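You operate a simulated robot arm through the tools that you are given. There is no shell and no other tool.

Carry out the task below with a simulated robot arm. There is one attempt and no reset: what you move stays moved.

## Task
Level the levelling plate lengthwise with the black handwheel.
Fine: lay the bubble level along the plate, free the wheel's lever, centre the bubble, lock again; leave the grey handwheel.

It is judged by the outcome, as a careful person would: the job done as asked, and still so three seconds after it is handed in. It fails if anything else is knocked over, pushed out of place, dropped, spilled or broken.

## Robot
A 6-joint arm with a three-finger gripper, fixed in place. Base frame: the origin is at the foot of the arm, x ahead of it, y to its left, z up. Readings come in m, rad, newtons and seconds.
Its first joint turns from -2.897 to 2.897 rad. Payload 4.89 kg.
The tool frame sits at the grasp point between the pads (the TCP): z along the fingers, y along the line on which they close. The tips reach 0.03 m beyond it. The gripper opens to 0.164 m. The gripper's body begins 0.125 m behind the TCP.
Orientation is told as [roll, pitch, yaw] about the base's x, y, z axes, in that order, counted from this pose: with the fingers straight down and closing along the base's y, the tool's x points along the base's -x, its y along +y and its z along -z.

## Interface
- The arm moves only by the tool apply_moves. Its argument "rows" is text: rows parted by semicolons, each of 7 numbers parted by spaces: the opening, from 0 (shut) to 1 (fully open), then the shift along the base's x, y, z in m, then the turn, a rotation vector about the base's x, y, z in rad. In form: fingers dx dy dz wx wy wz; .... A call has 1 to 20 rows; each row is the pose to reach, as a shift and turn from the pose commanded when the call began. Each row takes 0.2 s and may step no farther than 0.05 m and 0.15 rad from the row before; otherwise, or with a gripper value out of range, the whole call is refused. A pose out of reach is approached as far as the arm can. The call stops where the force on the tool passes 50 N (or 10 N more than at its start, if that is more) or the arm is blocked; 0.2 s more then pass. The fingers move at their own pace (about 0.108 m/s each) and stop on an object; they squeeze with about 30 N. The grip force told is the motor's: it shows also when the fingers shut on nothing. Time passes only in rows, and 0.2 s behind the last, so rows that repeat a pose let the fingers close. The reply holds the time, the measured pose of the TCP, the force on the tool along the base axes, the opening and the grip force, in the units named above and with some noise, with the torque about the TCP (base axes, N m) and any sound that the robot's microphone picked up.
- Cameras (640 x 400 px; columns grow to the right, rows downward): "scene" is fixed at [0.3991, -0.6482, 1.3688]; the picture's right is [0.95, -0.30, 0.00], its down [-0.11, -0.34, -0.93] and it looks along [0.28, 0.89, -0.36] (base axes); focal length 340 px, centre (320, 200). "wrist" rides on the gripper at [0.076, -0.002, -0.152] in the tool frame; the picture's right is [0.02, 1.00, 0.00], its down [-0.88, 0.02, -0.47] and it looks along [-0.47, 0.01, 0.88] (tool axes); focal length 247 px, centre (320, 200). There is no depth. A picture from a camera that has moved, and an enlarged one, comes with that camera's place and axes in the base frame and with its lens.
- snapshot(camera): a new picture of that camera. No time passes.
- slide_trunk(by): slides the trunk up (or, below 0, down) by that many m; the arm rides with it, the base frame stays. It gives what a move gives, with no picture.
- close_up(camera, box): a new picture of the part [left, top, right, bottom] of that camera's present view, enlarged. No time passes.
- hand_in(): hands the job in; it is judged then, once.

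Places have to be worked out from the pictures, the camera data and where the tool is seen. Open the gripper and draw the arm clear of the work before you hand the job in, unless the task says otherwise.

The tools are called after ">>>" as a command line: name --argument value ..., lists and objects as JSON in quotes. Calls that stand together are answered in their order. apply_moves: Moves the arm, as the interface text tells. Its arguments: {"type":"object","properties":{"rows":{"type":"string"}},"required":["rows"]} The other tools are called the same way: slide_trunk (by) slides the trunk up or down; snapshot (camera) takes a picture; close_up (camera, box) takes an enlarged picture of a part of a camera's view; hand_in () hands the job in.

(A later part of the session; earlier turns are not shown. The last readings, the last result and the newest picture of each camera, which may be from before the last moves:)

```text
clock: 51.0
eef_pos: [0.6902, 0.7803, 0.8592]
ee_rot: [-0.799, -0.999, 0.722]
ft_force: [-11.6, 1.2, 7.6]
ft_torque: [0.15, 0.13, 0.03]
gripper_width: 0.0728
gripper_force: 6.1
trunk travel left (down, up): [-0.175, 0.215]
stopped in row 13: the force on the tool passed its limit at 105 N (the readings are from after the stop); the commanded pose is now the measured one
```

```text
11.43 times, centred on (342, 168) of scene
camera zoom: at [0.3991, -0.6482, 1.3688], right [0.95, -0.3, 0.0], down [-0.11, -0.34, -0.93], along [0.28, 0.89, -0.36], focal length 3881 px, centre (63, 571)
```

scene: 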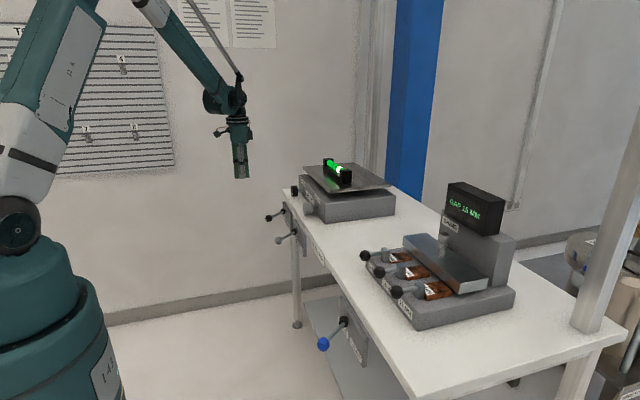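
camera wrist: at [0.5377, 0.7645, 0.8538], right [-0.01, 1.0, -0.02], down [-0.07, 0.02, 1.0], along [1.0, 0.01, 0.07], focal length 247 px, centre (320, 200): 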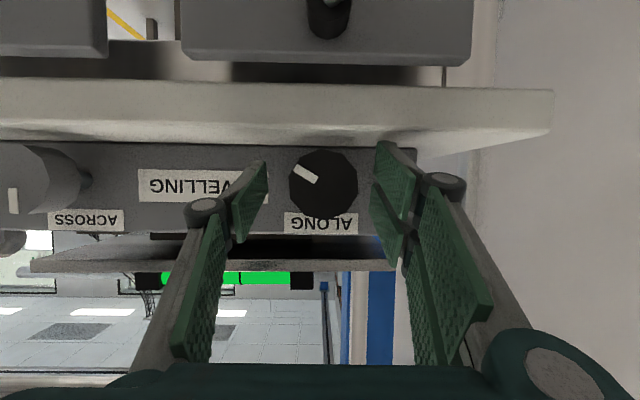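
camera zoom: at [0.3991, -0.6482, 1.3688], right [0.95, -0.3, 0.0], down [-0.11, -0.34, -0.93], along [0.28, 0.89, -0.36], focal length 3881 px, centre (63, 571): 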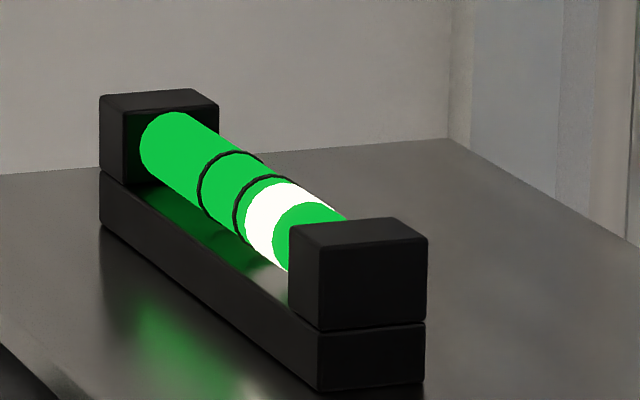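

The lower (+y) finger tip caught the bench's front edge at that roll, since I had it too low and slightly too far in +y. The bubble and wheel are unchanged. I back out, raise the TCP by 7 mm so only the upper part of the pads grips, and recheck before going in.

>>> apply_moves --rows "0.38 -0.015 0 0.001 0 0 0; 0.38 -0.035 -0.002 0.005 0 0 0; 0.38 -0.035 -0.004 0.009 0 0 0; 0.38 -0.035 -0.004 0.009 0 0 0"

>>> snapshot --camera "wrist"

>>> close_up --camera "scene" --box '[250, 155, 330, 235]'

```text
clock: 52.0
eef_pos: [0.6555, 0.7758, 0.8677]
ee_rot: [-0.799, -1.0, 0.719]
ft_force: [-0.2, -0.2, 0.2]
ft_torque: [0.04, 0.01, 0.01]
gripper_width: 0.0622
gripper_force: 0.1
trunk travel left (down, up): [-0.175, 0.215]
```

```text
taken
camera wrist: at [0.4847, 0.7698, 0.8622], right [-0.02, 0.91, -0.41], down [-0.07, 0.4, 0.91], along [1.0, 0.04, 0.06], focal length 247 px, centre (320, 200)
```

wrist: 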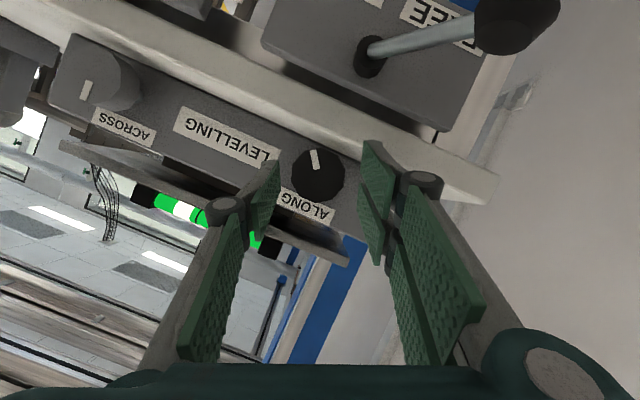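

```text
5.00 times, centred on (290, 195) of scene
camera zoom: at [0.3991, -0.6482, 1.3688], right [0.95, -0.3, 0.0], down [-0.11, -0.34, -0.93], along [0.28, 0.89, -0.36], focal length 1698 px, centre (470, 225)
```

zoom: 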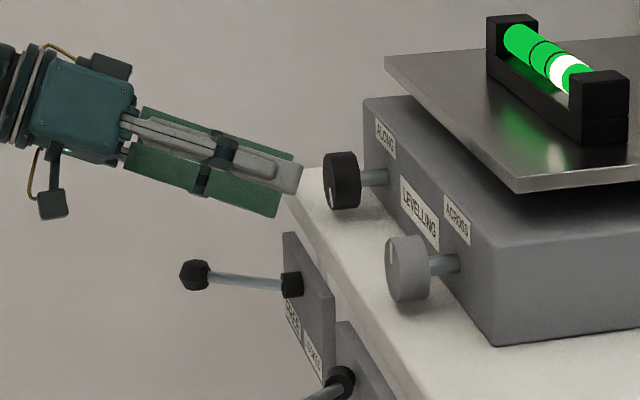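

Bench height looks nearer 0.825, so clearance matters. I'll use a safer roll range of -0.3 to +0.5 rad at this raised height: roll to -0.3, advance in steps, and watch the force.

>>> apply_moves --rows "0.38 0 -0.001 0 0.1 0 0; 0.38 0.02 -0.001 0 0.1 0 0; 0.38 0.035 -0.001 0 0.1 0 0; 0.38 0.0525 -0.001 0 0.1 0 0; 0.38 0.0525 -0.001 0 0.1 0 0"

>>> close_up --camera "wrist" --box '[240, 110, 420, 260]'

>>> close_up --camera "scene" --box '[270, 165, 320, 210]'

```text
clock: 53.2
eef_pos: [0.7064, 0.7751, 0.8694]
ee_rot: [-0.645, -1.059, 0.585]
ft_force: [-0.7, 0.6, 0.1]
ft_torque: [0.08, -0.05, 0.03]
gripper_width: 0.0622
gripper_force: 0.1
trunk travel left (down, up): [-0.175, 0.215]
```

```text
2.67 times, centred on (330, 185) of wrist
camera zoom: at [0.5367, 0.7697, 0.863], right [-0.02, 0.95, -0.31], down [-0.07, 0.31, 0.95], along [1.0, 0.04, 0.06], focal length 659 px, centre (293, 240)
```

zoom: 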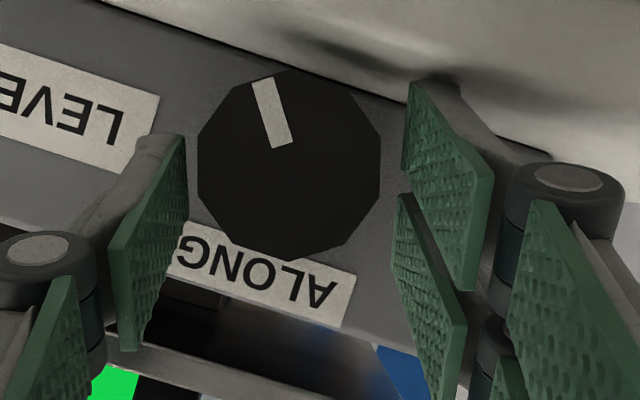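

```text
8.89 times, centred on (295, 188) of scene
camera zoom: at [0.3991, -0.6482, 1.3688], right [0.95, -0.3, 0.0], down [-0.11, -0.34, -0.93], along [0.28, 0.89, -0.36], focal length 3019 px, centre (542, 311)
```

zoom: 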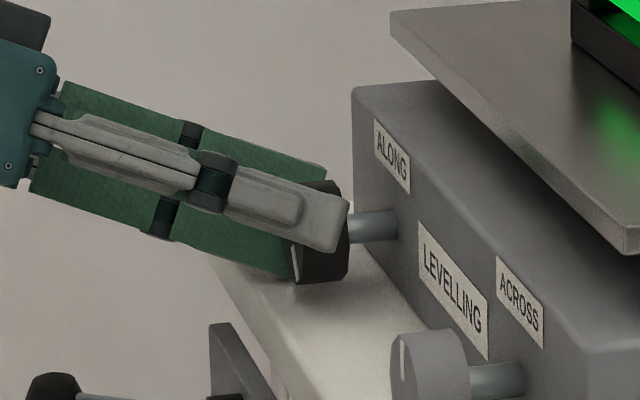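

No contact this time, and the wheel is centred between the pads. I close on it.

>>> apply_moves --rows "0.25 0 0 0 0 0 0; 0.2 0 0 0 0 0 0; 0.2 0 0 0 0 0 0"

>>> close_up --camera "wrist" --box '[240, 110, 420, 260]'

```text
clock: 54.0
eef_pos: [0.7067, 0.7738, 0.8701]
ee_rot: [-0.643, -1.06, 0.583]
ft_force: [-4.4, -21.9, -0.9]
ft_torque: [-0.29, -0.07, -0.86]
gripper_width: 0.0501
gripper_force: 44.8
trunk travel left (down, up): [-0.175, 0.215]
```

```text
2.67 times, centred on (330, 185) of wrist
camera zoom: at [0.5367, 0.7685, 0.8633], right [-0.01, 0.95, -0.31], down [-0.07, 0.31, 0.95], along [1.0, 0.04, 0.06], focal length 659 px, centre (293, 240)
```

zoom: 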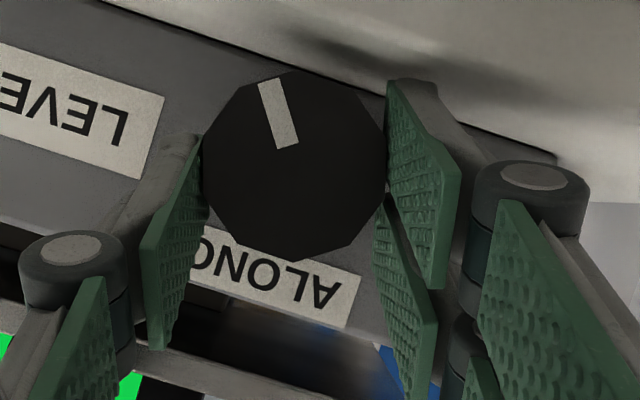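

Clamped well (0.050 m). Now I turn about the wheel axis through 0.7 rad, following the small arc of the TCP.

>>> apply_moves --rows "0.2 0 -0.0015 0 0 0 0; 0.2 0 -0.0033 0.0004 0.12 0 0; 0.2 0 -0.0049 0.0006 0.24 0 0; 0.2 0 -0.0067 0.0006 0.36 0 0; 0.2 0 -0.0083 0.0004 0.48 0 0; 0.2 0 -0.01 0 0.6 0 0; 0.2 0 -0.0113 -0.0005 0.7 0 0; 0.2 0 -0.0113 -0.0005 0.7 0 0"

>>> close_up --camera "scene" --box '[325, 150, 360, 185]'

>>> close_up --camera "wrist" --box '[240, 110, 420, 260]'

>>> close_up --camera "scene" --box '[270, 165, 320, 210]'

```text
clock: 55.9
eef_pos: [0.7066, 0.7637, 0.8692]
ee_rot: [0.812, -1.0, -0.718]
ft_force: [-21.8, -17.4, 0.7]
ft_torque: [-0.21, 0.56, -0.4]
gripper_width: 0.0502
gripper_force: 45.3
trunk travel left (down, up): [-0.175, 0.215]
```

```text
11.43 times, centred on (342, 168) of scene
camera zoom: at [0.3991, -0.6482, 1.3688], right [0.95, -0.3, 0.0], down [-0.11, -0.34, -0.93], along [0.28, 0.89, -0.36], focal length 3881 px, centre (63, 571)
```

zoom: 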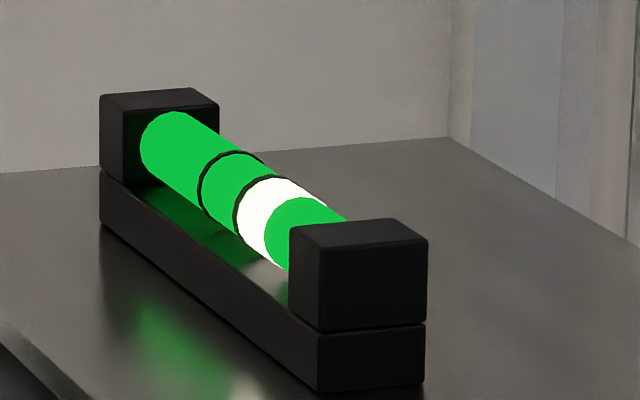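

```text
2.67 times, centred on (330, 185) of wrist
camera zoom: at [0.5368, 0.7637, 0.8608], right [-0.02, 0.93, 0.37], down [-0.07, -0.37, 0.92], along [1.0, -0.01, 0.07], focal length 659 px, centre (293, 240)
```

zoom: 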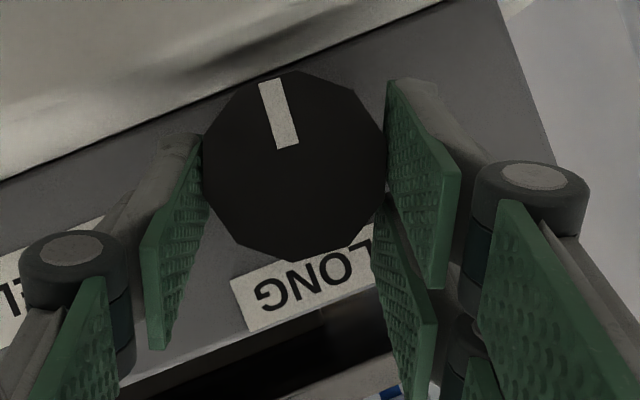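

```text
8.89 times, centred on (295, 188) of scene
camera zoom: at [0.3991, -0.6482, 1.3688], right [0.95, -0.3, 0.0], down [-0.11, -0.34, -0.93], along [0.28, 0.89, -0.36], focal length 3019 px, centre (542, 311)
```

zoom: 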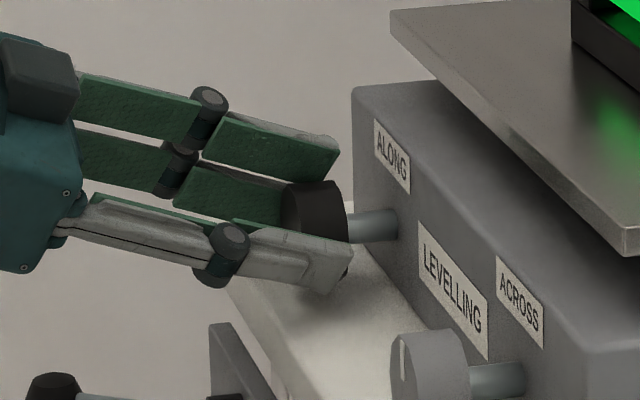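

The bubble moved a further quarter of the way; the side force stays moderate. I repeat the regrip cycle: release, roll back to -0.3 and clamp again.

>>> apply_moves --rows "0.37 0 0 0 0 0 0; 0.37 0 0 0 0 0 0; 0.37 -0.025 0 0 0 0 0; 0.37 -0.05 0 0 0 0 0; 0.37 -0.05 0.0019 0.0006 -0.14 0 0; 0.37 -0.05 0.0039 0.001 -0.28 0 0; 0.37 -0.05 0.0058 0.0011 -0.42 0 0; 0.37 -0.05 0.0077 0.0009 -0.56 0 0; 0.37 -0.05 0.0096 0.0005 -0.7 0 0; 0.37 -0.05 0.0096 0.0005 -0.7 0 0; 0.37 -0.025 0.0096 0.0005 -0.7 0 0; 0.37 0 0.0096 0.0005 -0.7 0 0; 0.37 0 0.0096 0.0005 -0.7 0 0; 0.25 0 0.0096 0.0005 -0.7 0 0; 0.2 0 0.0096 0.0005 -0.7 0 0; 0.2 0 0.0096 0.0005 -0.7 0 0"

>>> close_up --camera "wrist" --box '[240, 110, 420, 260]'

```text
clock: 59.2
eef_pos: [0.7084, 0.7733, 0.8691]
ee_rot: [-0.645, -1.058, 0.588]
ft_force: [6.0, 13.9, -0.4]
ft_torque: [0.23, -0.05, 0.26]
gripper_width: 0.051
gripper_force: 45.2
trunk travel left (down, up): [-0.175, 0.215]
```

```text
2.67 times, centred on (330, 185) of wrist
camera zoom: at [0.5375, 0.7679, 0.8626], right [-0.02, 0.95, -0.31], down [-0.07, 0.31, 0.95], along [1.0, 0.04, 0.06], focal length 659 px, centre (293, 240)
```

zoom: 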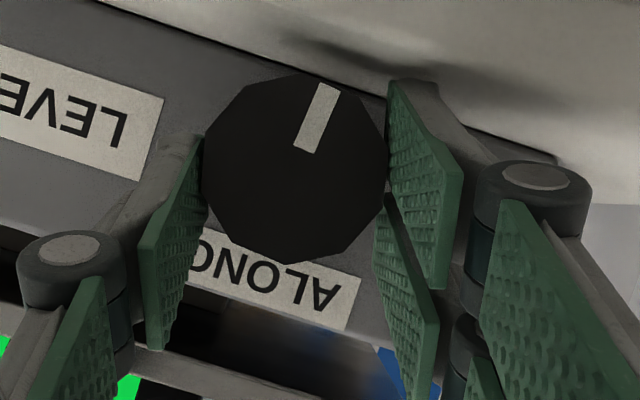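

Clamped again with small side load. I turn +0.75 rad.

>>> apply_moves --rows "0.2 0 -0.0012 0.0004 0.12 0 0; 0.2 0 -0.003 0.0006 0.24 0 0; 0.2 0 -0.0048 0.0006 0.36 0 0; 0.2 0 -0.0066 0.0004 0.48 0 0; 0.2 0 -0.0084 0 0.6 0 0; 0.2 0 -0.0099 -0.0005 0.7 0 0; 0.2 0 -0.0107 -0.0008 0.75 0 0; 0.2 0 -0.0107 -0.0008 0.75 0 0"

>>> close_up --camera "scene" --box '[325, 150, 360, 185]'

>>> close_up --camera "wrist" --box '[240, 110, 420, 260]'

```text
clock: 61.0
eef_pos: [0.7089, 0.7637, 0.8683]
ee_rot: [0.877, -0.97, -0.77]
ft_force: [5.9, 29.5, 3.1]
ft_torque: [0.4, 0.0, 0.64]
gripper_width: 0.0509
gripper_force: 45.5
trunk travel left (down, up): [-0.175, 0.215]
```

```text
11.43 times, centred on (342, 168) of scene
camera zoom: at [0.3991, -0.6482, 1.3688], right [0.95, -0.3, 0.0], down [-0.11, -0.34, -0.93], along [0.28, 0.89, -0.36], focal length 3881 px, centre (63, 571)
```

zoom: 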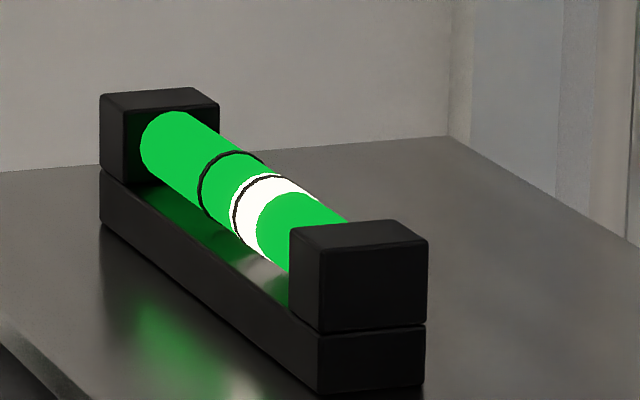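

```text
2.67 times, centred on (330, 185) of wrist
camera zoom: at [0.5374, 0.7635, 0.8598], right [-0.02, 0.91, 0.42], down [-0.07, -0.42, 0.91], along [1.0, -0.01, 0.07], focal length 659 px, centre (293, 240)
```

zoom: 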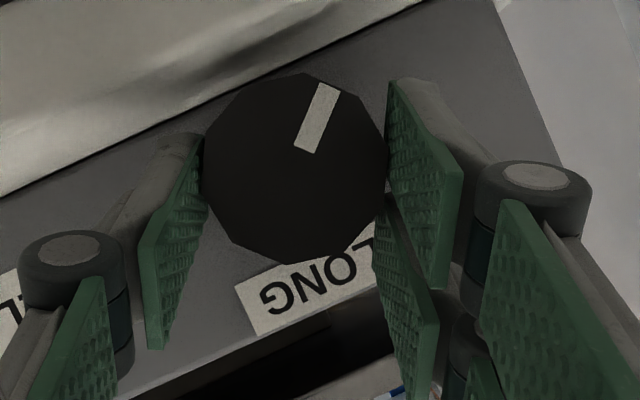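

Another 0.75 rad brought the bubble onto the near ring; about 2.3 rad remains. Next regrip cycle.

>>> apply_moves --rows "0.37 0 0.001 0 0 0 0; 0.37 0 0.001 0 0 0 0; 0.37 -0.025 0.001 0 0 0 0; 0.37 -0.05 0.001 0 0 0 0; 0.37 -0.05 0.0025 0.0008 -0.15 0 0; 0.37 -0.05 0.0046 0.0013 -0.3 0 0; 0.37 -0.05 0.0067 0.0014 -0.45 0 0; 0.37 -0.05 0.0088 0.0012 -0.6 0 0; 0.37 -0.05 0.0109 0.0008 -0.75 0 0; 0.37 -0.05 0.0109 0.0008 -0.75 0 0; 0.37 -0.025 0.0109 0.0008 -0.75 0 0; 0.37 0 0.0109 0.0008 -0.75 0 0; 0.37 0 0.0109 0.0008 -0.75 0 0; 0.25 0 0.0109 0.0008 -0.75 0 0; 0.2 0 0.0109 0.0008 -0.75 0 0; 0.2 0 0.0109 0.0008 -0.75 0 0"

>>> close_up --camera "wrist" --box '[240, 110, 420, 260]'

```text
clock: 64.5
eef_pos: [0.7072, 0.7735, 0.8685]
ee_rot: [-0.642, -1.058, 0.586]
ft_force: [-3.7, -7.2, 13.2]
ft_torque: [-0.06, -0.3, -0.72]
gripper_width: 0.051
gripper_force: 45.2
trunk travel left (down, up): [-0.175, 0.215]
```

```text
2.67 times, centred on (330, 185) of wrist
camera zoom: at [0.5374, 0.7677, 0.8612], right [-0.02, 0.95, -0.31], down [-0.07, 0.31, 0.95], along [1.0, 0.04, 0.07], focal length 659 px, centre (293, 240)
```

zoom: 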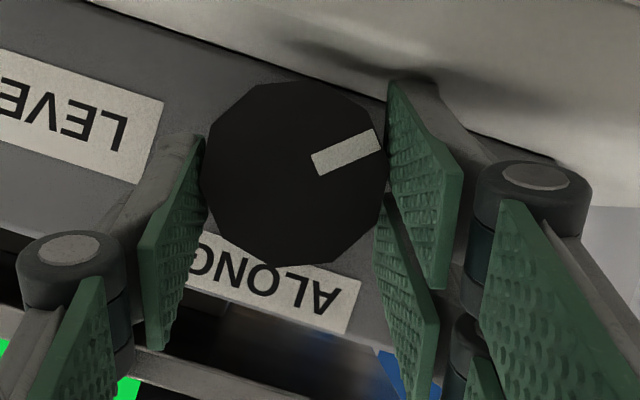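

Clamped with little side load; I turn another +0.75 rad.

>>> apply_moves --rows "0.2 0 -0.0018 0.0006 0.12 0 0; 0.2 0 -0.0035 0.0009 0.24 0 0; 0.2 0 -0.0051 0.0009 0.36 0 0; 0.2 0 -0.0066 0.0007 0.48 0 0; 0.2 0 -0.0082 0.0003 0.6 0 0; 0.2 0 -0.0094 -0.0002 0.7 0 0; 0.2 0 -0.01 -0.0005 0.75 0 0; 0.2 0 -0.01 -0.0005 0.75 0 0"

>>> close_up --camera "scene" --box '[325, 150, 360, 185]'

>>> close_up --camera "wrist" --box '[240, 110, 420, 260]'

```text
clock: 66.2
eef_pos: [0.7075, 0.7643, 0.8662]
ee_rot: [0.875, -0.967, -0.77]
ft_force: [3.5, 9.4, -9.6]
ft_torque: [0.05, 0.37, -0.17]
gripper_width: 0.0511
gripper_force: 45.0
trunk travel left (down, up): [-0.175, 0.215]
```

```text
11.43 times, centred on (342, 168) of scene
camera zoom: at [0.3991, -0.6482, 1.3688], right [0.95, -0.3, 0.0], down [-0.11, -0.34, -0.93], along [0.28, 0.89, -0.36], focal length 3881 px, centre (63, 571)
```

zoom: 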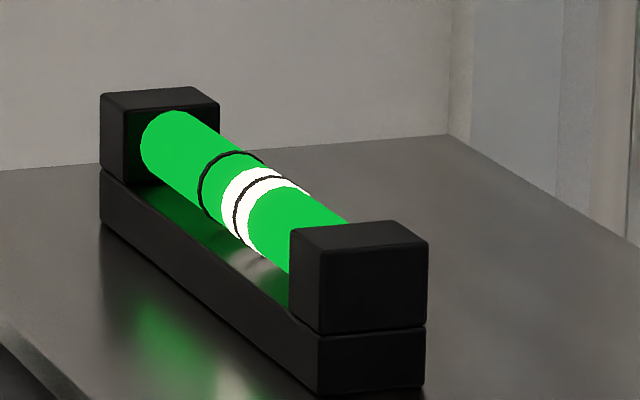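

```text
2.67 times, centred on (330, 185) of wrist
camera zoom: at [0.5374, 0.7643, 0.8588], right [-0.02, 0.91, 0.42], down [-0.07, -0.42, 0.91], along [1.0, -0.02, 0.07], focal length 659 px, centre (293, 240)
```

zoom: 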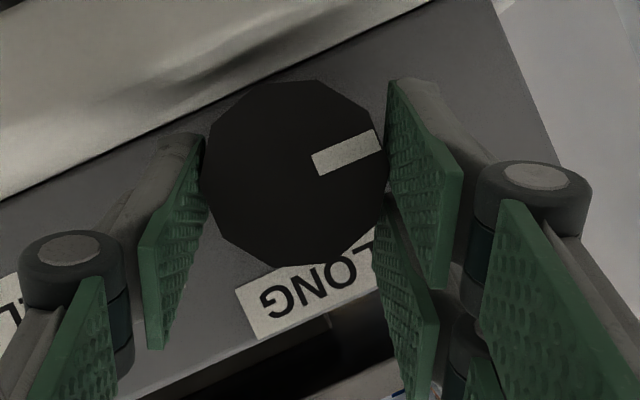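

Good progress: bubble centre about 19 px from the ring middle in this view, so roughly 1.7 rad more. Next regrip cycle.

>>> apply_moves --rows "0.37 0 0 0 0 0 0; 0.37 0 0 0 0 0 0; 0.37 -0.025 0 0 0 0 0; 0.37 -0.05 0 0 0 0 0; 0.37 -0.05 0.0021 0.0008 -0.15 0 0; 0.37 -0.05 0.0042 0.0014 -0.3 0 0; 0.37 -0.05 0.0063 0.0016 -0.45 0 0; 0.37 -0.05 0.0084 0.0014 -0.6 0 0; 0.37 -0.05 0.0103 0.001 -0.75 0 0; 0.37 -0.05 0.0103 0.001 -0.75 0 0; 0.37 -0.025 0.0103 0.001 -0.75 0 0; 0.37 0 0.0103 0.001 -0.75 0 0; 0.37 0 0.0103 0.001 -0.75 0 0; 0.25 0 0.0103 0.001 -0.75 0 0; 0.2 0 0.0103 0.001 -0.75 0 0; 0.2 0 0.0103 0.001 -0.75 0 0"

>>> close_up --camera "scene" --box '[325, 150, 360, 185]'

>>> close_up --camera "wrist" --box '[240, 110, 420, 260]'

```text
clock: 69.7
eef_pos: [0.7097, 0.7743, 0.8703]
ee_rot: [-0.645, -1.06, 0.585]
ft_force: [-5.3, -29.9, -1.2]
ft_torque: [-0.35, -0.18, -1.13]
gripper_width: 0.0503
gripper_force: 45.1
trunk travel left (down, up): [-0.175, 0.215]
```

```text
11.43 times, centred on (342, 168) of scene
camera zoom: at [0.3991, -0.6482, 1.3688], right [0.95, -0.3, 0.0], down [-0.11, -0.34, -0.93], along [0.28, 0.89, -0.36], focal length 3881 px, centre (63, 571)
```

zoom: 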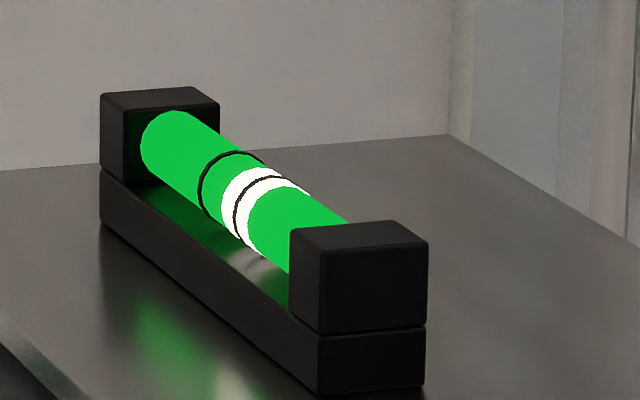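

```text
2.67 times, centred on (330, 185) of wrist
camera zoom: at [0.5377, 0.7688, 0.8635], right [-0.01, 0.95, -0.31], down [-0.07, 0.31, 0.95], along [1.0, 0.04, 0.06], focal length 659 px, centre (293, 240)
```

zoom: 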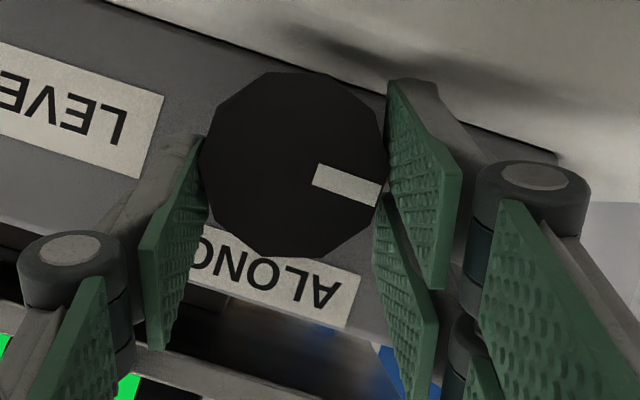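

The bubble held its place on release. I turn +0.75 rad again, easing the -y side load.

>>> apply_moves --rows "0.2 0 -0.002 0 0 0 0; 0.2 0 -0.0037 0.0004 0.12 0 0; 0.2 0 -0.0054 0.0006 0.24 0 0; 0.2 0 -0.007 0.0006 0.36 0 0; 0.2 0 -0.0086 0.0004 0.48 0 0; 0.2 0 -0.0102 0 0.6 0 0; 0.2 0 -0.0115 -0.0005 0.7 0 0; 0.2 0 -0.0121 -0.0008 0.75 0 0; 0.2 0 -0.0121 -0.0008 0.75 0 0"

>>> close_up --camera "scene" --box '[325, 150, 360, 185]'

>>> close_up --camera "scene" --box '[338, 160, 352, 174]'

```text
clock: 71.6
eef_pos: [0.7075, 0.7636, 0.8683]
ee_rot: [0.877, -0.967, -0.771]
ft_force: [6.0, 3.7, 0.8]
ft_torque: [0.13, 0.35, -0.32]
gripper_width: 0.0499
gripper_force: 44.9
trunk travel left (down, up): [-0.175, 0.215]
stopped in row 9: the force on the tool passed its limit at 51 N (the readings are from after the stop); the commanded pose is now the measured one
```

```text
11.43 times, centred on (342, 168) of scene
camera zoom: at [0.3991, -0.6482, 1.3688], right [0.95, -0.3, 0.0], down [-0.11, -0.34, -0.93], along [0.28, 0.89, -0.36], focal length 3881 px, centre (63, 571)
```

zoom: 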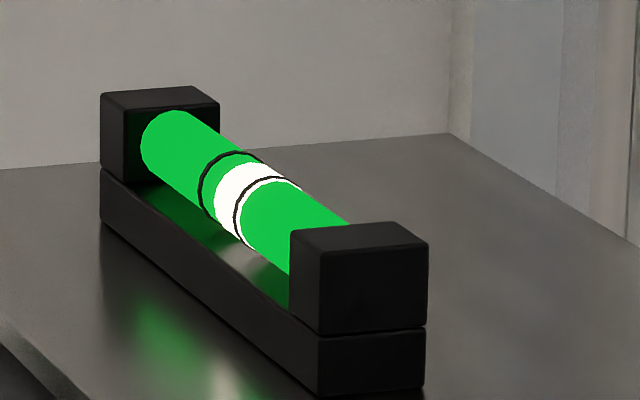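

```text
16.00 times, centred on (345, 167) of scene
camera zoom: at [0.3991, -0.6482, 1.3688], right [0.95, -0.3, 0.0], down [-0.11, -0.34, -0.93], along [0.28, 0.89, -0.36], focal length 5434 px, centre (-80, 728)
```

zoom: 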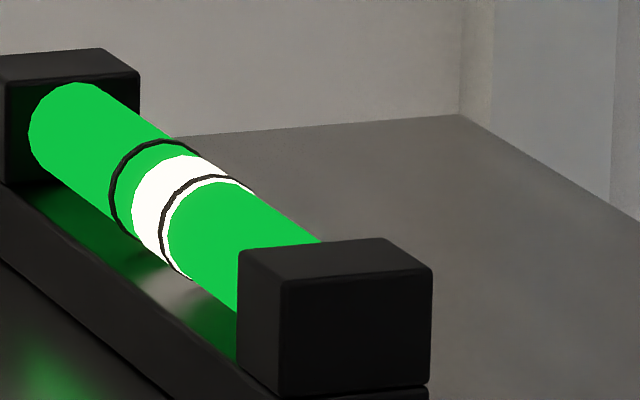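

The bubble is now nearly between the rings; I estimate about 0.85 rad more. One more regrip cycle.

>>> apply_moves --rows "0.37 0 0 0.0005 0 0 0; 0.37 0 0 0.001 0 0 0; 0.37 -0.025 0 0.0015 0 0 0; 0.37 -0.05 0 0.0015 0 0 0; 0.37 -0.05 0.002 0.0023 -0.15 0 0; 0.37 -0.05 0.004 0.0028 -0.3 0 0; 0.37 -0.05 0.006 0.003 -0.45 0 0; 0.37 -0.05 0.008 0.0028 -0.6 0 0; 0.37 -0.05 0.0097 0.0023 -0.75 0 0; 0.37 -0.05 0.0097 0.0023 -0.75 0 0; 0.37 -0.025 0.0097 0.0023 -0.75 0 0; 0.37 0 0.0097 0.0023 -0.75 0 0; 0.37 0 0.0097 0.0023 -0.75 0 0; 0.25 0 0.0097 0.0023 -0.75 0 0; 0.2 0 0.0097 0.0023 -0.75 0 0; 0.2 0 0.0097 0.0023 -0.75 0 0"

>>> close_up --camera "wrist" --box '[240, 110, 420, 260]'

>>> close_up --camera "scene" --box '[338, 160, 352, 174]'

```text
clock: 75.0
eef_pos: [0.708, 0.7742, 0.8707]
ee_rot: [-0.642, -1.06, 0.591]
ft_force: [4.7, 28.6, 2.4]
ft_torque: [0.44, 0.02, 0.84]
gripper_width: 0.0511
gripper_force: 45.0
trunk travel left (down, up): [-0.175, 0.215]
```

```text
2.67 times, centred on (330, 185) of wrist
camera zoom: at [0.5368, 0.7676, 0.8639], right [-0.02, 0.95, -0.31], down [-0.07, 0.31, 0.95], along [1.0, 0.04, 0.06], focal length 659 px, centre (293, 240)
```

zoom: 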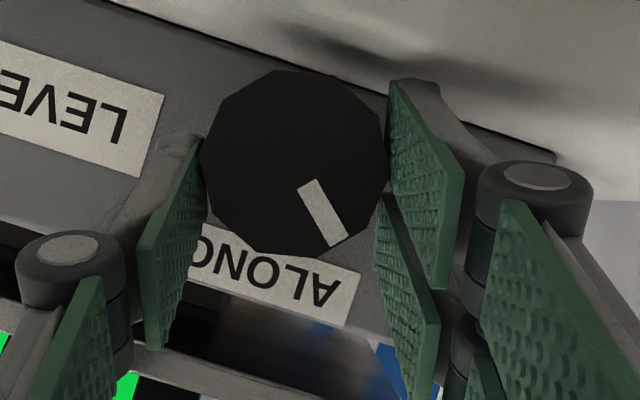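

```text
16.00 times, centred on (345, 167) of scene
camera zoom: at [0.3991, -0.6482, 1.3688], right [0.95, -0.3, 0.0], down [-0.11, -0.34, -0.93], along [0.28, 0.89, -0.36], focal length 5434 px, centre (-80, 728)
```

zoom: 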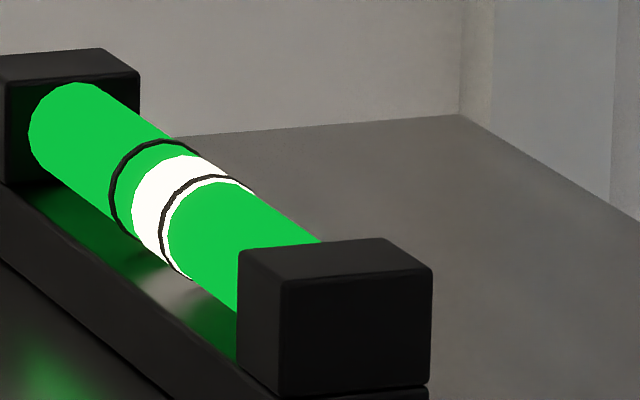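

Clamped; bubble unchanged. I relieve the +y load and turn 0.6 rad, then check.

>>> apply_moves --rows "0.2 0 0.0015 0 0 0 0; 0.2 0 -0.0002 0.0004 0.12 0 0; 0.2 0 -0.0018 0.0006 0.24 0 0; 0.2 0 -0.0034 0.0006 0.36 0 0; 0.2 0 -0.005 0.0004 0.48 0 0; 0.2 0 -0.0066 0 0.6 0 0; 0.2 0 -0.0066 0 0.6 0 0"

>>> close_up --camera "scene" --box '[338, 160, 352, 174]'

>>> close_up --camera "scene" --box '[270, 165, 320, 210]'

```text
clock: 76.6
eef_pos: [0.7085, 0.7639, 0.8698]
ee_rot: [0.657, -1.061, -0.584]
ft_force: [-18.6, -12.6, -16.2]
ft_torque: [-0.18, 0.69, -0.37]
gripper_width: 0.0513
gripper_force: 44.8
trunk travel left (down, up): [-0.175, 0.215]
```

```text
16.00 times, centred on (345, 167) of scene
camera zoom: at [0.3991, -0.6482, 1.3688], right [0.95, -0.3, 0.0], down [-0.11, -0.34, -0.93], along [0.28, 0.89, -0.36], focal length 5434 px, centre (-80, 728)
```

zoom: 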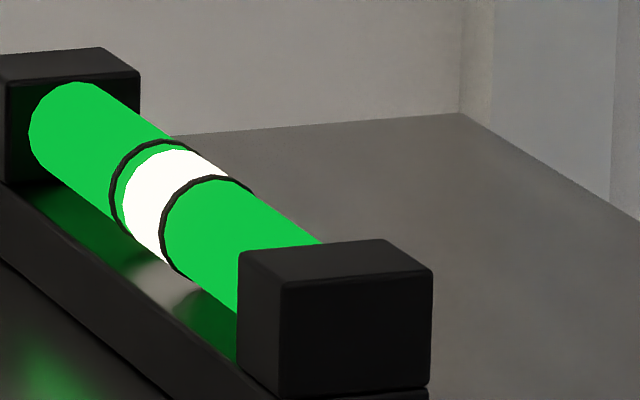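

```text
8.89 times, centred on (295, 188) of scene
camera zoom: at [0.3991, -0.6482, 1.3688], right [0.95, -0.3, 0.0], down [-0.11, -0.34, -0.93], along [0.28, 0.89, -0.36], focal length 3019 px, centre (542, 311)
```

zoom: 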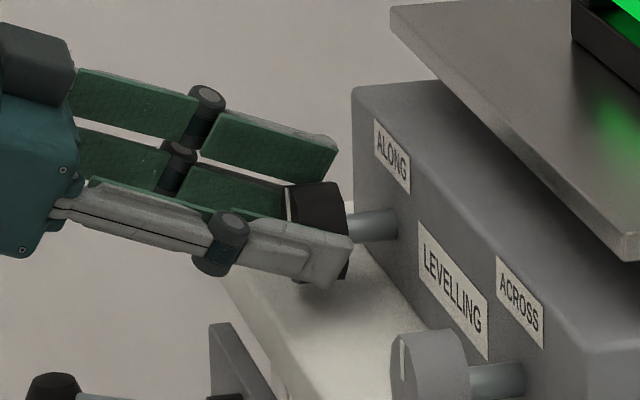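

Very close: the gap at the far ring is about 11 px and at the near ring about 3 px, so roughly 0.2 rad more. I add 0.12 rad and check.

>>> apply_moves --rows "0.2 0 -0.0008 -0.0002 0.06 0 0; 0.2 0 -0.0016 -0.0005 0.12 0 0; 0.2 0 -0.0016 -0.0005 0.12 0 0"

>>> close_up --camera "scene" --box '[338, 160, 352, 174]'

>>> close_up --camera "scene" --box '[339, 162, 347, 168]'

```text
clock: 77.4
eef_pos: [0.7084, 0.7615, 0.8695]
ee_rot: [0.839, -0.986, -0.74]
ft_force: [-25.2, -32.7, -24.6]
ft_torque: [-0.57, 0.72, -0.87]
gripper_width: 0.0514
gripper_force: 44.9
trunk travel left (down, up): [-0.175, 0.215]
```

```text
16.00 times, centred on (345, 167) of scene
camera zoom: at [0.3991, -0.6482, 1.3688], right [0.95, -0.3, 0.0], down [-0.11, -0.34, -0.93], along [0.28, 0.89, -0.36], focal length 5434 px, centre (-80, 728)
```

zoom: 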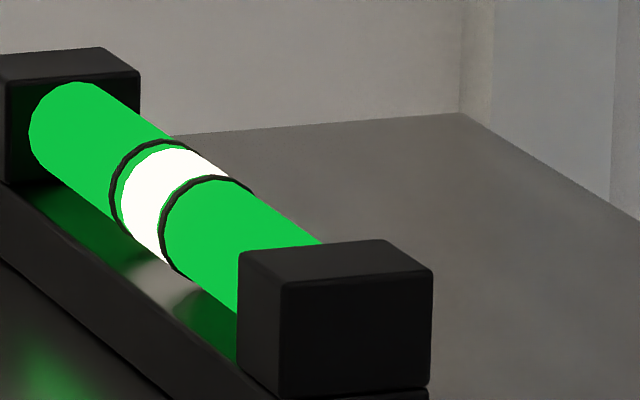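

```text
16.00 times, centred on (343, 165) of scene
camera zoom: at [0.3991, -0.6482, 1.3688], right [0.95, -0.3, 0.0], down [-0.11, -0.34, -0.93], along [0.28, 0.89, -0.36], focal length 5434 px, centre (-48, 760)
```

zoom: 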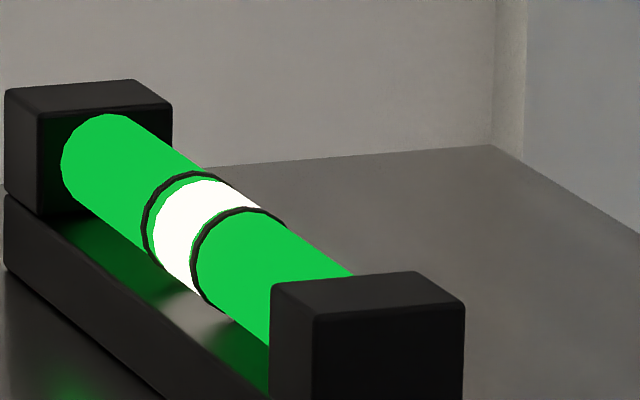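

The far gap is down to about 9 px; from this view the near ring hides its own gap. I add about 0.08 rad, then release and inspect from above with the wrist camera for a true reading.

>>> apply_moves --rows "0.2 0 -0.0015 -0.0005 0.04 0 0; 0.2 0 -0.0025 -0.0008 0.08 0 0; 0.2 0 -0.0025 -0.0008 0.08 0 0"

>>> apply_moves --rows "0.37 0 0.001 0 0 0 0; 0.37 0 0.001 0 0 0 0; 0.37 -0.025 0.001 0 0 0 0; 0.37 -0.05 0.001 0.005 0 0 0; 0.37 -0.07 0.003 0.02 -0.1 0 0; 0.37 -0.08 0.005 0.04 -0.2 0 0; 0.37 -0.08 0.005 0.06 -0.3 0 0; 0.37 -0.08 0.005 0.08 -0.4 0 0; 0.37 -0.08 0.005 0.1 -0.5 0 0; 0.37 -0.08 0.005 0.12 -0.5 0 0; 0.37 -0.08 0.005 0.12 -0.5 0 0"

>>> close_up --camera "scene" --box '[338, 160, 352, 174]'

>>> snapshot --camera "wrist"

```text
clock: 78.2
eef_pos: [0.7071, 0.7632, 0.8697]
ee_rot: [0.939, -0.93, -0.82]
ft_force: [-26.2, -26.3, -30.4]
ft_torque: [-0.52, 1.19, -0.6]
gripper_width: 0.0516
gripper_force: 45.3
trunk travel left (down, up): [-0.175, 0.215]
```

```text
clock: 80.6
eef_pos: [0.6271, 0.7666, 0.9907]
ee_rot: [0.005, -1.15, 0.003]
ft_force: [0.2, -0.8, -0.5]
ft_torque: [0.01, 0.0, 0.02]
gripper_width: 0.0608
gripper_force: 0.0
trunk travel left (down, up): [-0.175, 0.215]
```

```text
16.00 times, centred on (345, 167) of scene
camera zoom: at [0.3991, -0.6482, 1.3688], right [0.95, -0.3, 0.0], down [-0.11, -0.34, -0.93], along [0.28, 0.89, -0.36], focal length 5434 px, centre (-80, 728)
```

zoom: 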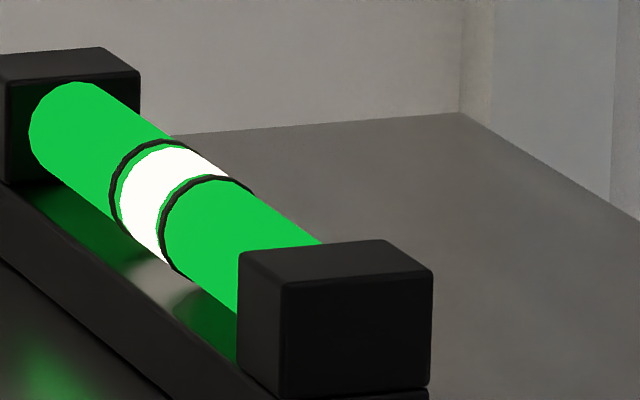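

```text
taken
camera wrist: at [0.4568, 0.7628, 0.9825], right [-0.02, 1.0, -0.02], down [-0.07, 0.02, 1.0], along [1.0, 0.02, 0.07], focal length 247 px, centre (320, 200)
```

wrist: 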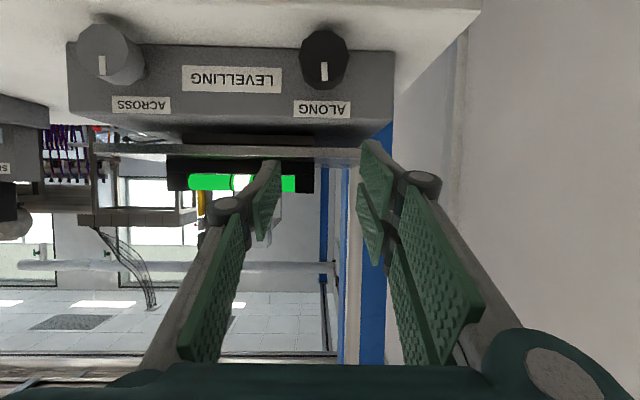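

From here the wrist camera sees the level square-on from the side. I shift -y so the bubble sits in the middle between the fingers for an unbiased reading.

>>> apply_moves --rows "0.6 0 -0.03 0 0 0 0; 0.6 0 -0.06 0 0 0 0; 0.6 0 -0.09 0 0 0 0; 0.6 0 -0.12 0 0 0 0; 0.6 0 -0.12 0 0 0 0"

>>> snapshot --camera "wrist"

>>> close_up --camera "wrist" --box '[295, 165, 345, 200]'

```text
clock: 81.8
eef_pos: [0.6271, 0.6473, 0.9894]
ee_rot: [0.006, -1.151, 0.003]
ft_force: [-0.4, 0.4, -0.9]
ft_torque: [-0.01, 0.03, 0.02]
gripper_width: 0.0984
gripper_force: 0.0
trunk travel left (down, up): [-0.175, 0.215]
```

```text
taken
camera wrist: at [0.4574, 0.6436, 0.9826], right [-0.02, 1.0, -0.02], down [-0.07, 0.02, 1.0], along [1.0, 0.02, 0.07], focal length 247 px, centre (320, 200)
```

wrist: 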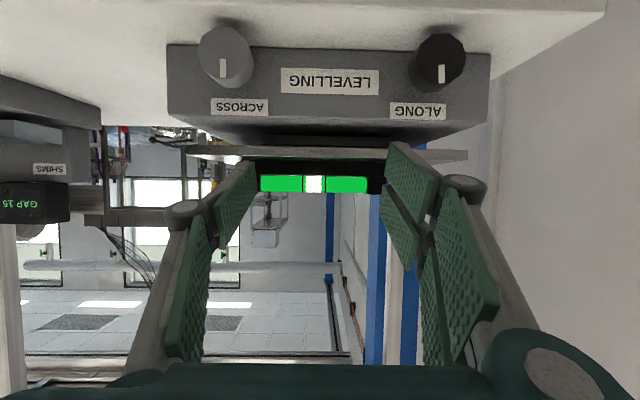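

```text
11.43 times, centred on (320, 182) of wrist
camera zoom: at [0.4574, 0.6436, 0.9826], right [-0.02, 1.0, -0.02], down [-0.07, 0.02, 1.0], along [1.0, 0.02, 0.07], focal length 2823 px, centre (320, 400)
```

zoom: 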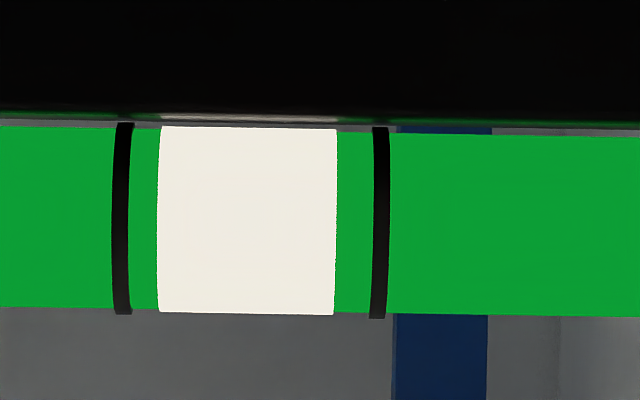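

The side-on view is excellent: gap to the -y ring 27 px versus 37 px to the +y ring, so the bubble is only about 0.7 mm off. I'll do one last fine correction of about +0.06 rad, returning to the wheel with zero roll.

>>> apply_moves --rows "0.4 0 0.04 0 0 0 0; 0.4 0 0.08 0 0 0 0; 0.4 0 0.122 0 0 0 0; 0.4 0 0.122 -0.04 0 0 0; 0.4 0 0.122 -0.08 0 0 0; 0.4 0.01 0.122 -0.119 0 0 0; 0.4 0.03 0.122 -0.119 0 0 0; 0.4 0.03 0.122 -0.119 0 0 0; 0.4 0.055 0.122 -0.119 0 0 0; 0.4 0.0805 0.122 -0.119 0 0 0; 0.4 0.0805 0.122 -0.119 0 0 0"

>>> close_up --camera "wrist" --box '[240, 110, 420, 260]'

>>> close_up --camera "scene" --box '[270, 165, 320, 210]'

```text
clock: 84.2
eef_pos: [0.7082, 0.7692, 0.872]
ee_rot: [0.006, -1.153, 0.004]
ft_force: [-0.1, 0.5, 1.0]
ft_torque: [-0.03, 0.01, -0.01]
gripper_width: 0.0657
gripper_force: 0.0
trunk travel left (down, up): [-0.175, 0.215]
```

```text
2.67 times, centred on (330, 185) of wrist
camera zoom: at [0.5378, 0.7648, 0.8625], right [-0.02, 1.0, -0.02], down [-0.07, 0.02, 1.0], along [1.0, 0.02, 0.07], focal length 659 px, centre (293, 240)
```

zoom: 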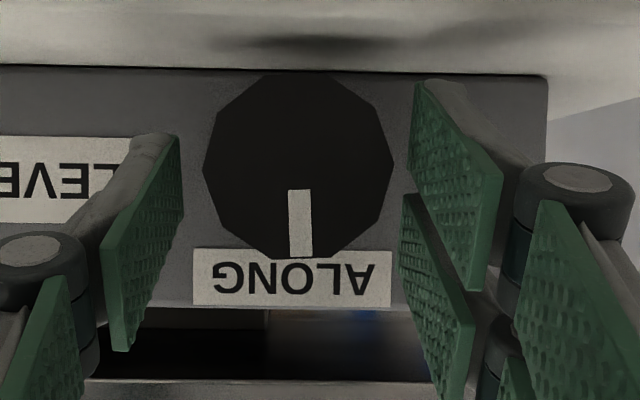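

```text
8.89 times, centred on (295, 188) of scene
camera zoom: at [0.3991, -0.6482, 1.3688], right [0.95, -0.3, 0.0], down [-0.11, -0.34, -0.93], along [0.28, 0.89, -0.36], focal length 3019 px, centre (542, 311)
```

zoom: 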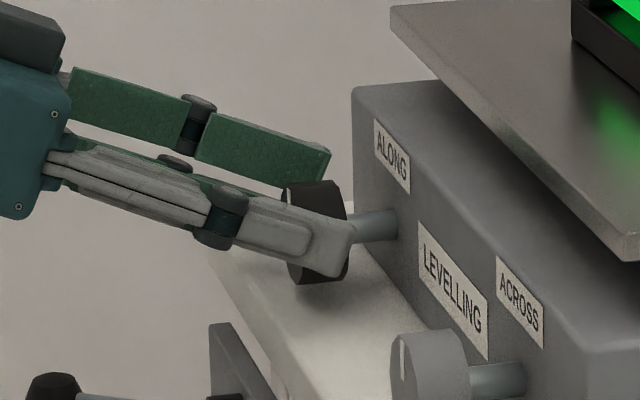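

Centred (wheel 203–393, pads 180–413). I close, then turn by a fine +0.065 rad.

>>> apply_moves --rows "0.3 0 0 0 0 0 0; 0.2 0 0 0 0 0 0; 0.2 0 0 0 0 0 0"

>>> close_up --camera "wrist" --box '[240, 110, 420, 260]'

>>> close_up --camera "scene" --box '[338, 160, 352, 174]'

```text
clock: 85.0
eef_pos: [0.7074, 0.7687, 0.8699]
ee_rot: [0.005, -1.152, 0.005]
ft_force: [7.7, 17.4, 6.6]
ft_torque: [0.27, -0.24, 0.4]
gripper_width: 0.0514
gripper_force: 45.3
trunk travel left (down, up): [-0.175, 0.215]
```

```text
2.67 times, centred on (330, 185) of wrist
camera zoom: at [0.5377, 0.7655, 0.8624], right [-0.02, 1.0, -0.02], down [-0.07, 0.02, 1.0], along [1.0, 0.02, 0.07], focal length 659 px, centre (293, 240)
```

zoom: 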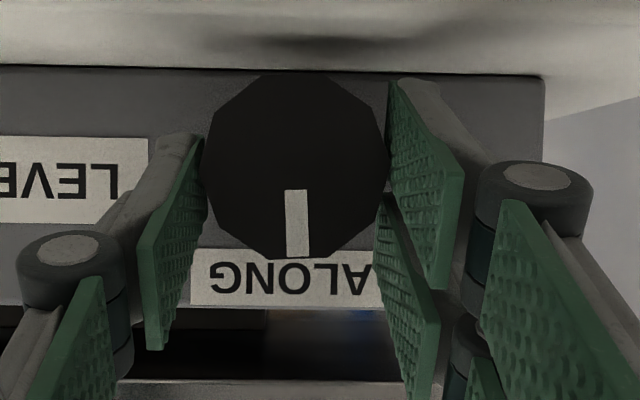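

```text
16.00 times, centred on (345, 167) of scene
camera zoom: at [0.3991, -0.6482, 1.3688], right [0.95, -0.3, 0.0], down [-0.11, -0.34, -0.93], along [0.28, 0.89, -0.36], focal length 5434 px, centre (-80, 728)
```

zoom: 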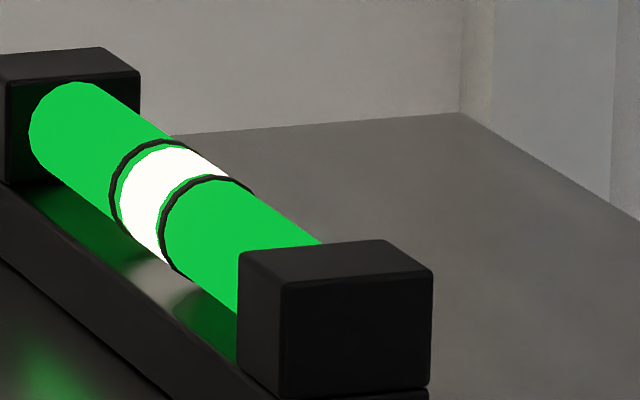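

Clamping didn't disturb it. Now the fine turn.

>>> apply_moves --rows "0.2 0 0.0002 0 0.03 0 0; 0.2 0 -0.0005 0 0.065 0 0; 0.2 0 -0.0005 0 0.065 0 0"

>>> apply_moves --rows "0.4 0 0 0 0 0 0; 0.4 0 0 0 0 0 0; 0.4 -0.025 0 0 0 0 0; 0.4 -0.05 0 0.005 0 0 0; 0.4 -0.07 0 0.03 -0.065 0 0; 0.4 -0.08 0 0.07 -0.065 0 0; 0.6 -0.08 -0.02 0.11 -0.065 0 0; 0.6 -0.08 -0.06 0.119 -0.065 0 0; 0.6 -0.08 -0.1 0.119 -0.065 0 0; 0.6 -0.08 -0.13 0.119 -0.065 0 0; 0.6 -0.08 -0.13 0.119 -0.065 0 0"

>>> snapshot --camera "wrist"

>>> close_up --camera "wrist" --box '[300, 165, 350, 200]'

```text
clock: 85.8
eef_pos: [0.7083, 0.7684, 0.8711]
ee_rot: [0.163, -1.147, -0.143]
ft_force: [15.7, 18.1, 9.1]
ft_torque: [0.28, -0.49, 0.46]
gripper_width: 0.0515
gripper_force: 45.3
trunk travel left (down, up): [-0.175, 0.215]
```

```text
clock: 88.2
eef_pos: [0.627, 0.639, 0.9882]
ee_rot: [0.005, -1.152, 0.005]
ft_force: [0.3, 0.3, 0.3]
ft_torque: [0.0, 0.0, 0.02]
gripper_width: 0.0982
gripper_force: 0.0
trunk travel left (down, up): [-0.175, 0.215]
```

```text
taken
camera wrist: at [0.4558, 0.6346, 0.9802], right [-0.02, 1.0, -0.02], down [-0.07, 0.02, 1.0], along [1.0, 0.02, 0.07], focal length 247 px, centre (320, 200)
```

wrist: 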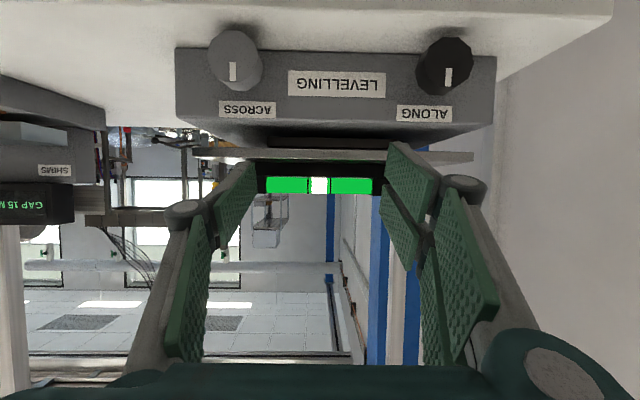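

```text
11.43 times, centred on (325, 182) of wrist
camera zoom: at [0.4558, 0.6346, 0.9802], right [-0.02, 1.0, -0.02], down [-0.07, 0.02, 1.0], along [1.0, 0.02, 0.07], focal length 2823 px, centre (263, 400)
```

zoom: 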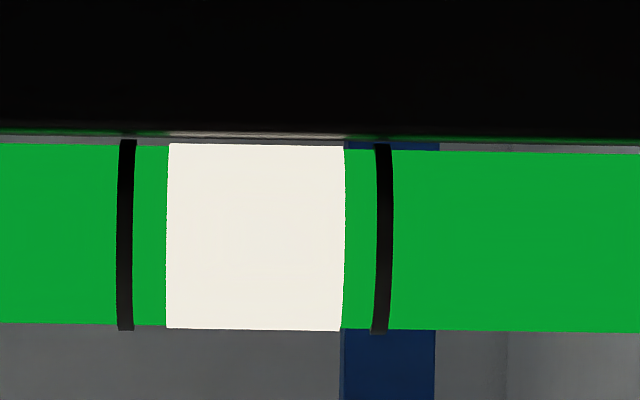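

The bubble is now centred: 32 px gap on each side. Next I lock the lever again, first returning the tool to pointing straight down above the knob at FREE.

>>> apply_moves --rows "0.45 -0.02 0.02 0 0 0.144 0; 0.45 -0.03 0.045 0 0 0.288 0; 0.45 -0.031 0.07 0 0 0.432 0; 0.45 -0.031 0.095 0 0 0.576 0; 0.45 -0.031 0.12 0 0 0.72 0; 0.45 -0.031 0.145 -0.02 0 0.864 0; 0.45 -0.031 0.165 -0.04 0 1.008 0; 0.45 -0.031 0.181 -0.059 0 1.15 0; 0.45 -0.031 0.181 -0.059 0 1.15 0"

>>> snapshot --camera "wrist"

>>> close_up --camera "scene" --box '[230, 130, 330, 240]'

```text
clock: 90.2
eef_pos: [0.5983, 0.8202, 0.9286]
ee_rot: [0.009, -0.001, 0.002]
ft_force: [0.5, -0.3, -0.4]
ft_torque: [-0.06, 0.09, -0.02]
gripper_width: 0.0737
gripper_force: 0.1
trunk travel left (down, up): [-0.175, 0.215]
```

```text
taken
camera wrist: at [0.5216, 0.8167, 1.0811], right [-0.02, 1.0, 0.01], down [0.88, 0.02, 0.47], along [0.47, 0.02, -0.88], focal length 247 px, centre (320, 200)
```

wrist: 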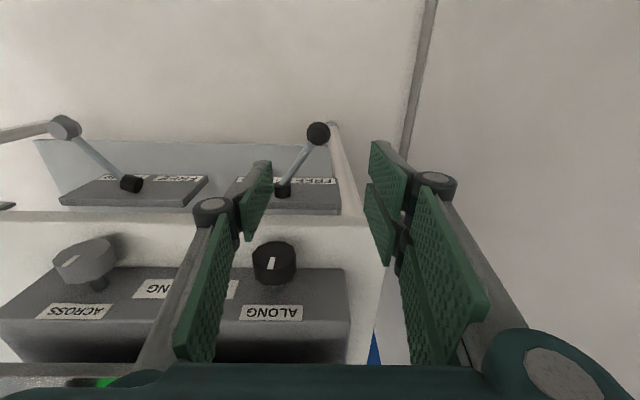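

```text
3.64 times, centred on (280, 185) of scene
camera zoom: at [0.3991, -0.6482, 1.3688], right [0.95, -0.3, 0.0], down [-0.11, -0.34, -0.93], along [0.28, 0.89, -0.36], focal length 1235 px, centre (466, 254)
```

zoom: 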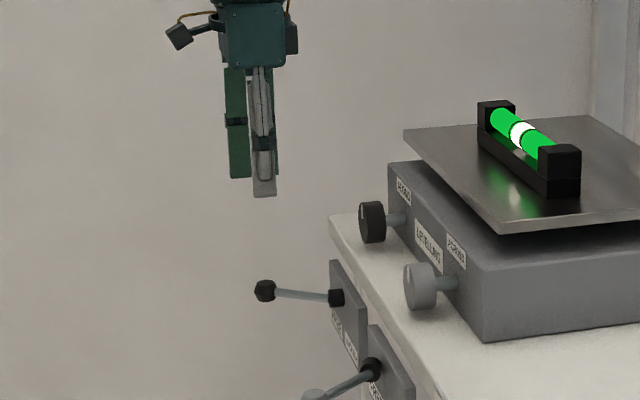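

The lever is still at FREE, with its knob at (0.595, 0.819), right below the gripper. I lower to cage it.

>>> apply_moves --rows "0.4 -0.002 0 -0.05 0 0 0; 0.4 -0.003 0 -0.1 0 0 0; 0.4 -0.003 0 -0.14 0 0 0; 0.4 -0.003 0 -0.154 0 0 0; 0.4 -0.003 0 -0.154 0 0 0"

>>> close_up --camera "wrist" --box '[200, 120, 400, 260]'

```text
clock: 91.4
eef_pos: [0.5958, 0.821, 0.7762]
ee_rot: [0.008, -0.003, 0.002]
ft_force: [0.5, 0.1, -0.4]
ft_torque: [-0.03, 0.0, 0.0]
gripper_width: 0.0655
gripper_force: 0.1
trunk travel left (down, up): [-0.175, 0.215]
```

```text
2.86 times, centred on (300, 190) of wrist
camera zoom: at [0.5176, 0.817, 0.929], right [-0.02, 1.0, 0.01], down [0.88, 0.02, 0.47], along [0.47, 0.02, -0.88], focal length 706 px, centre (377, 229)
```

zoom: 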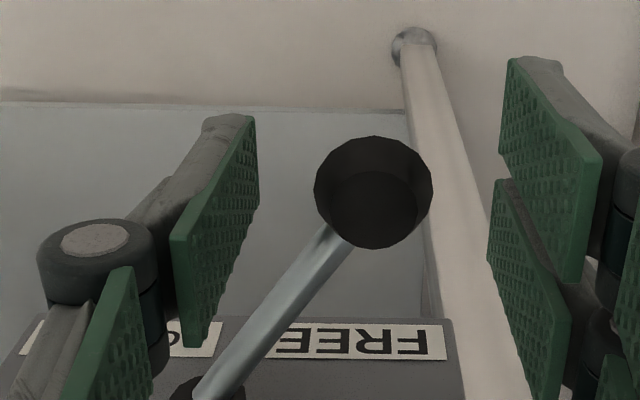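

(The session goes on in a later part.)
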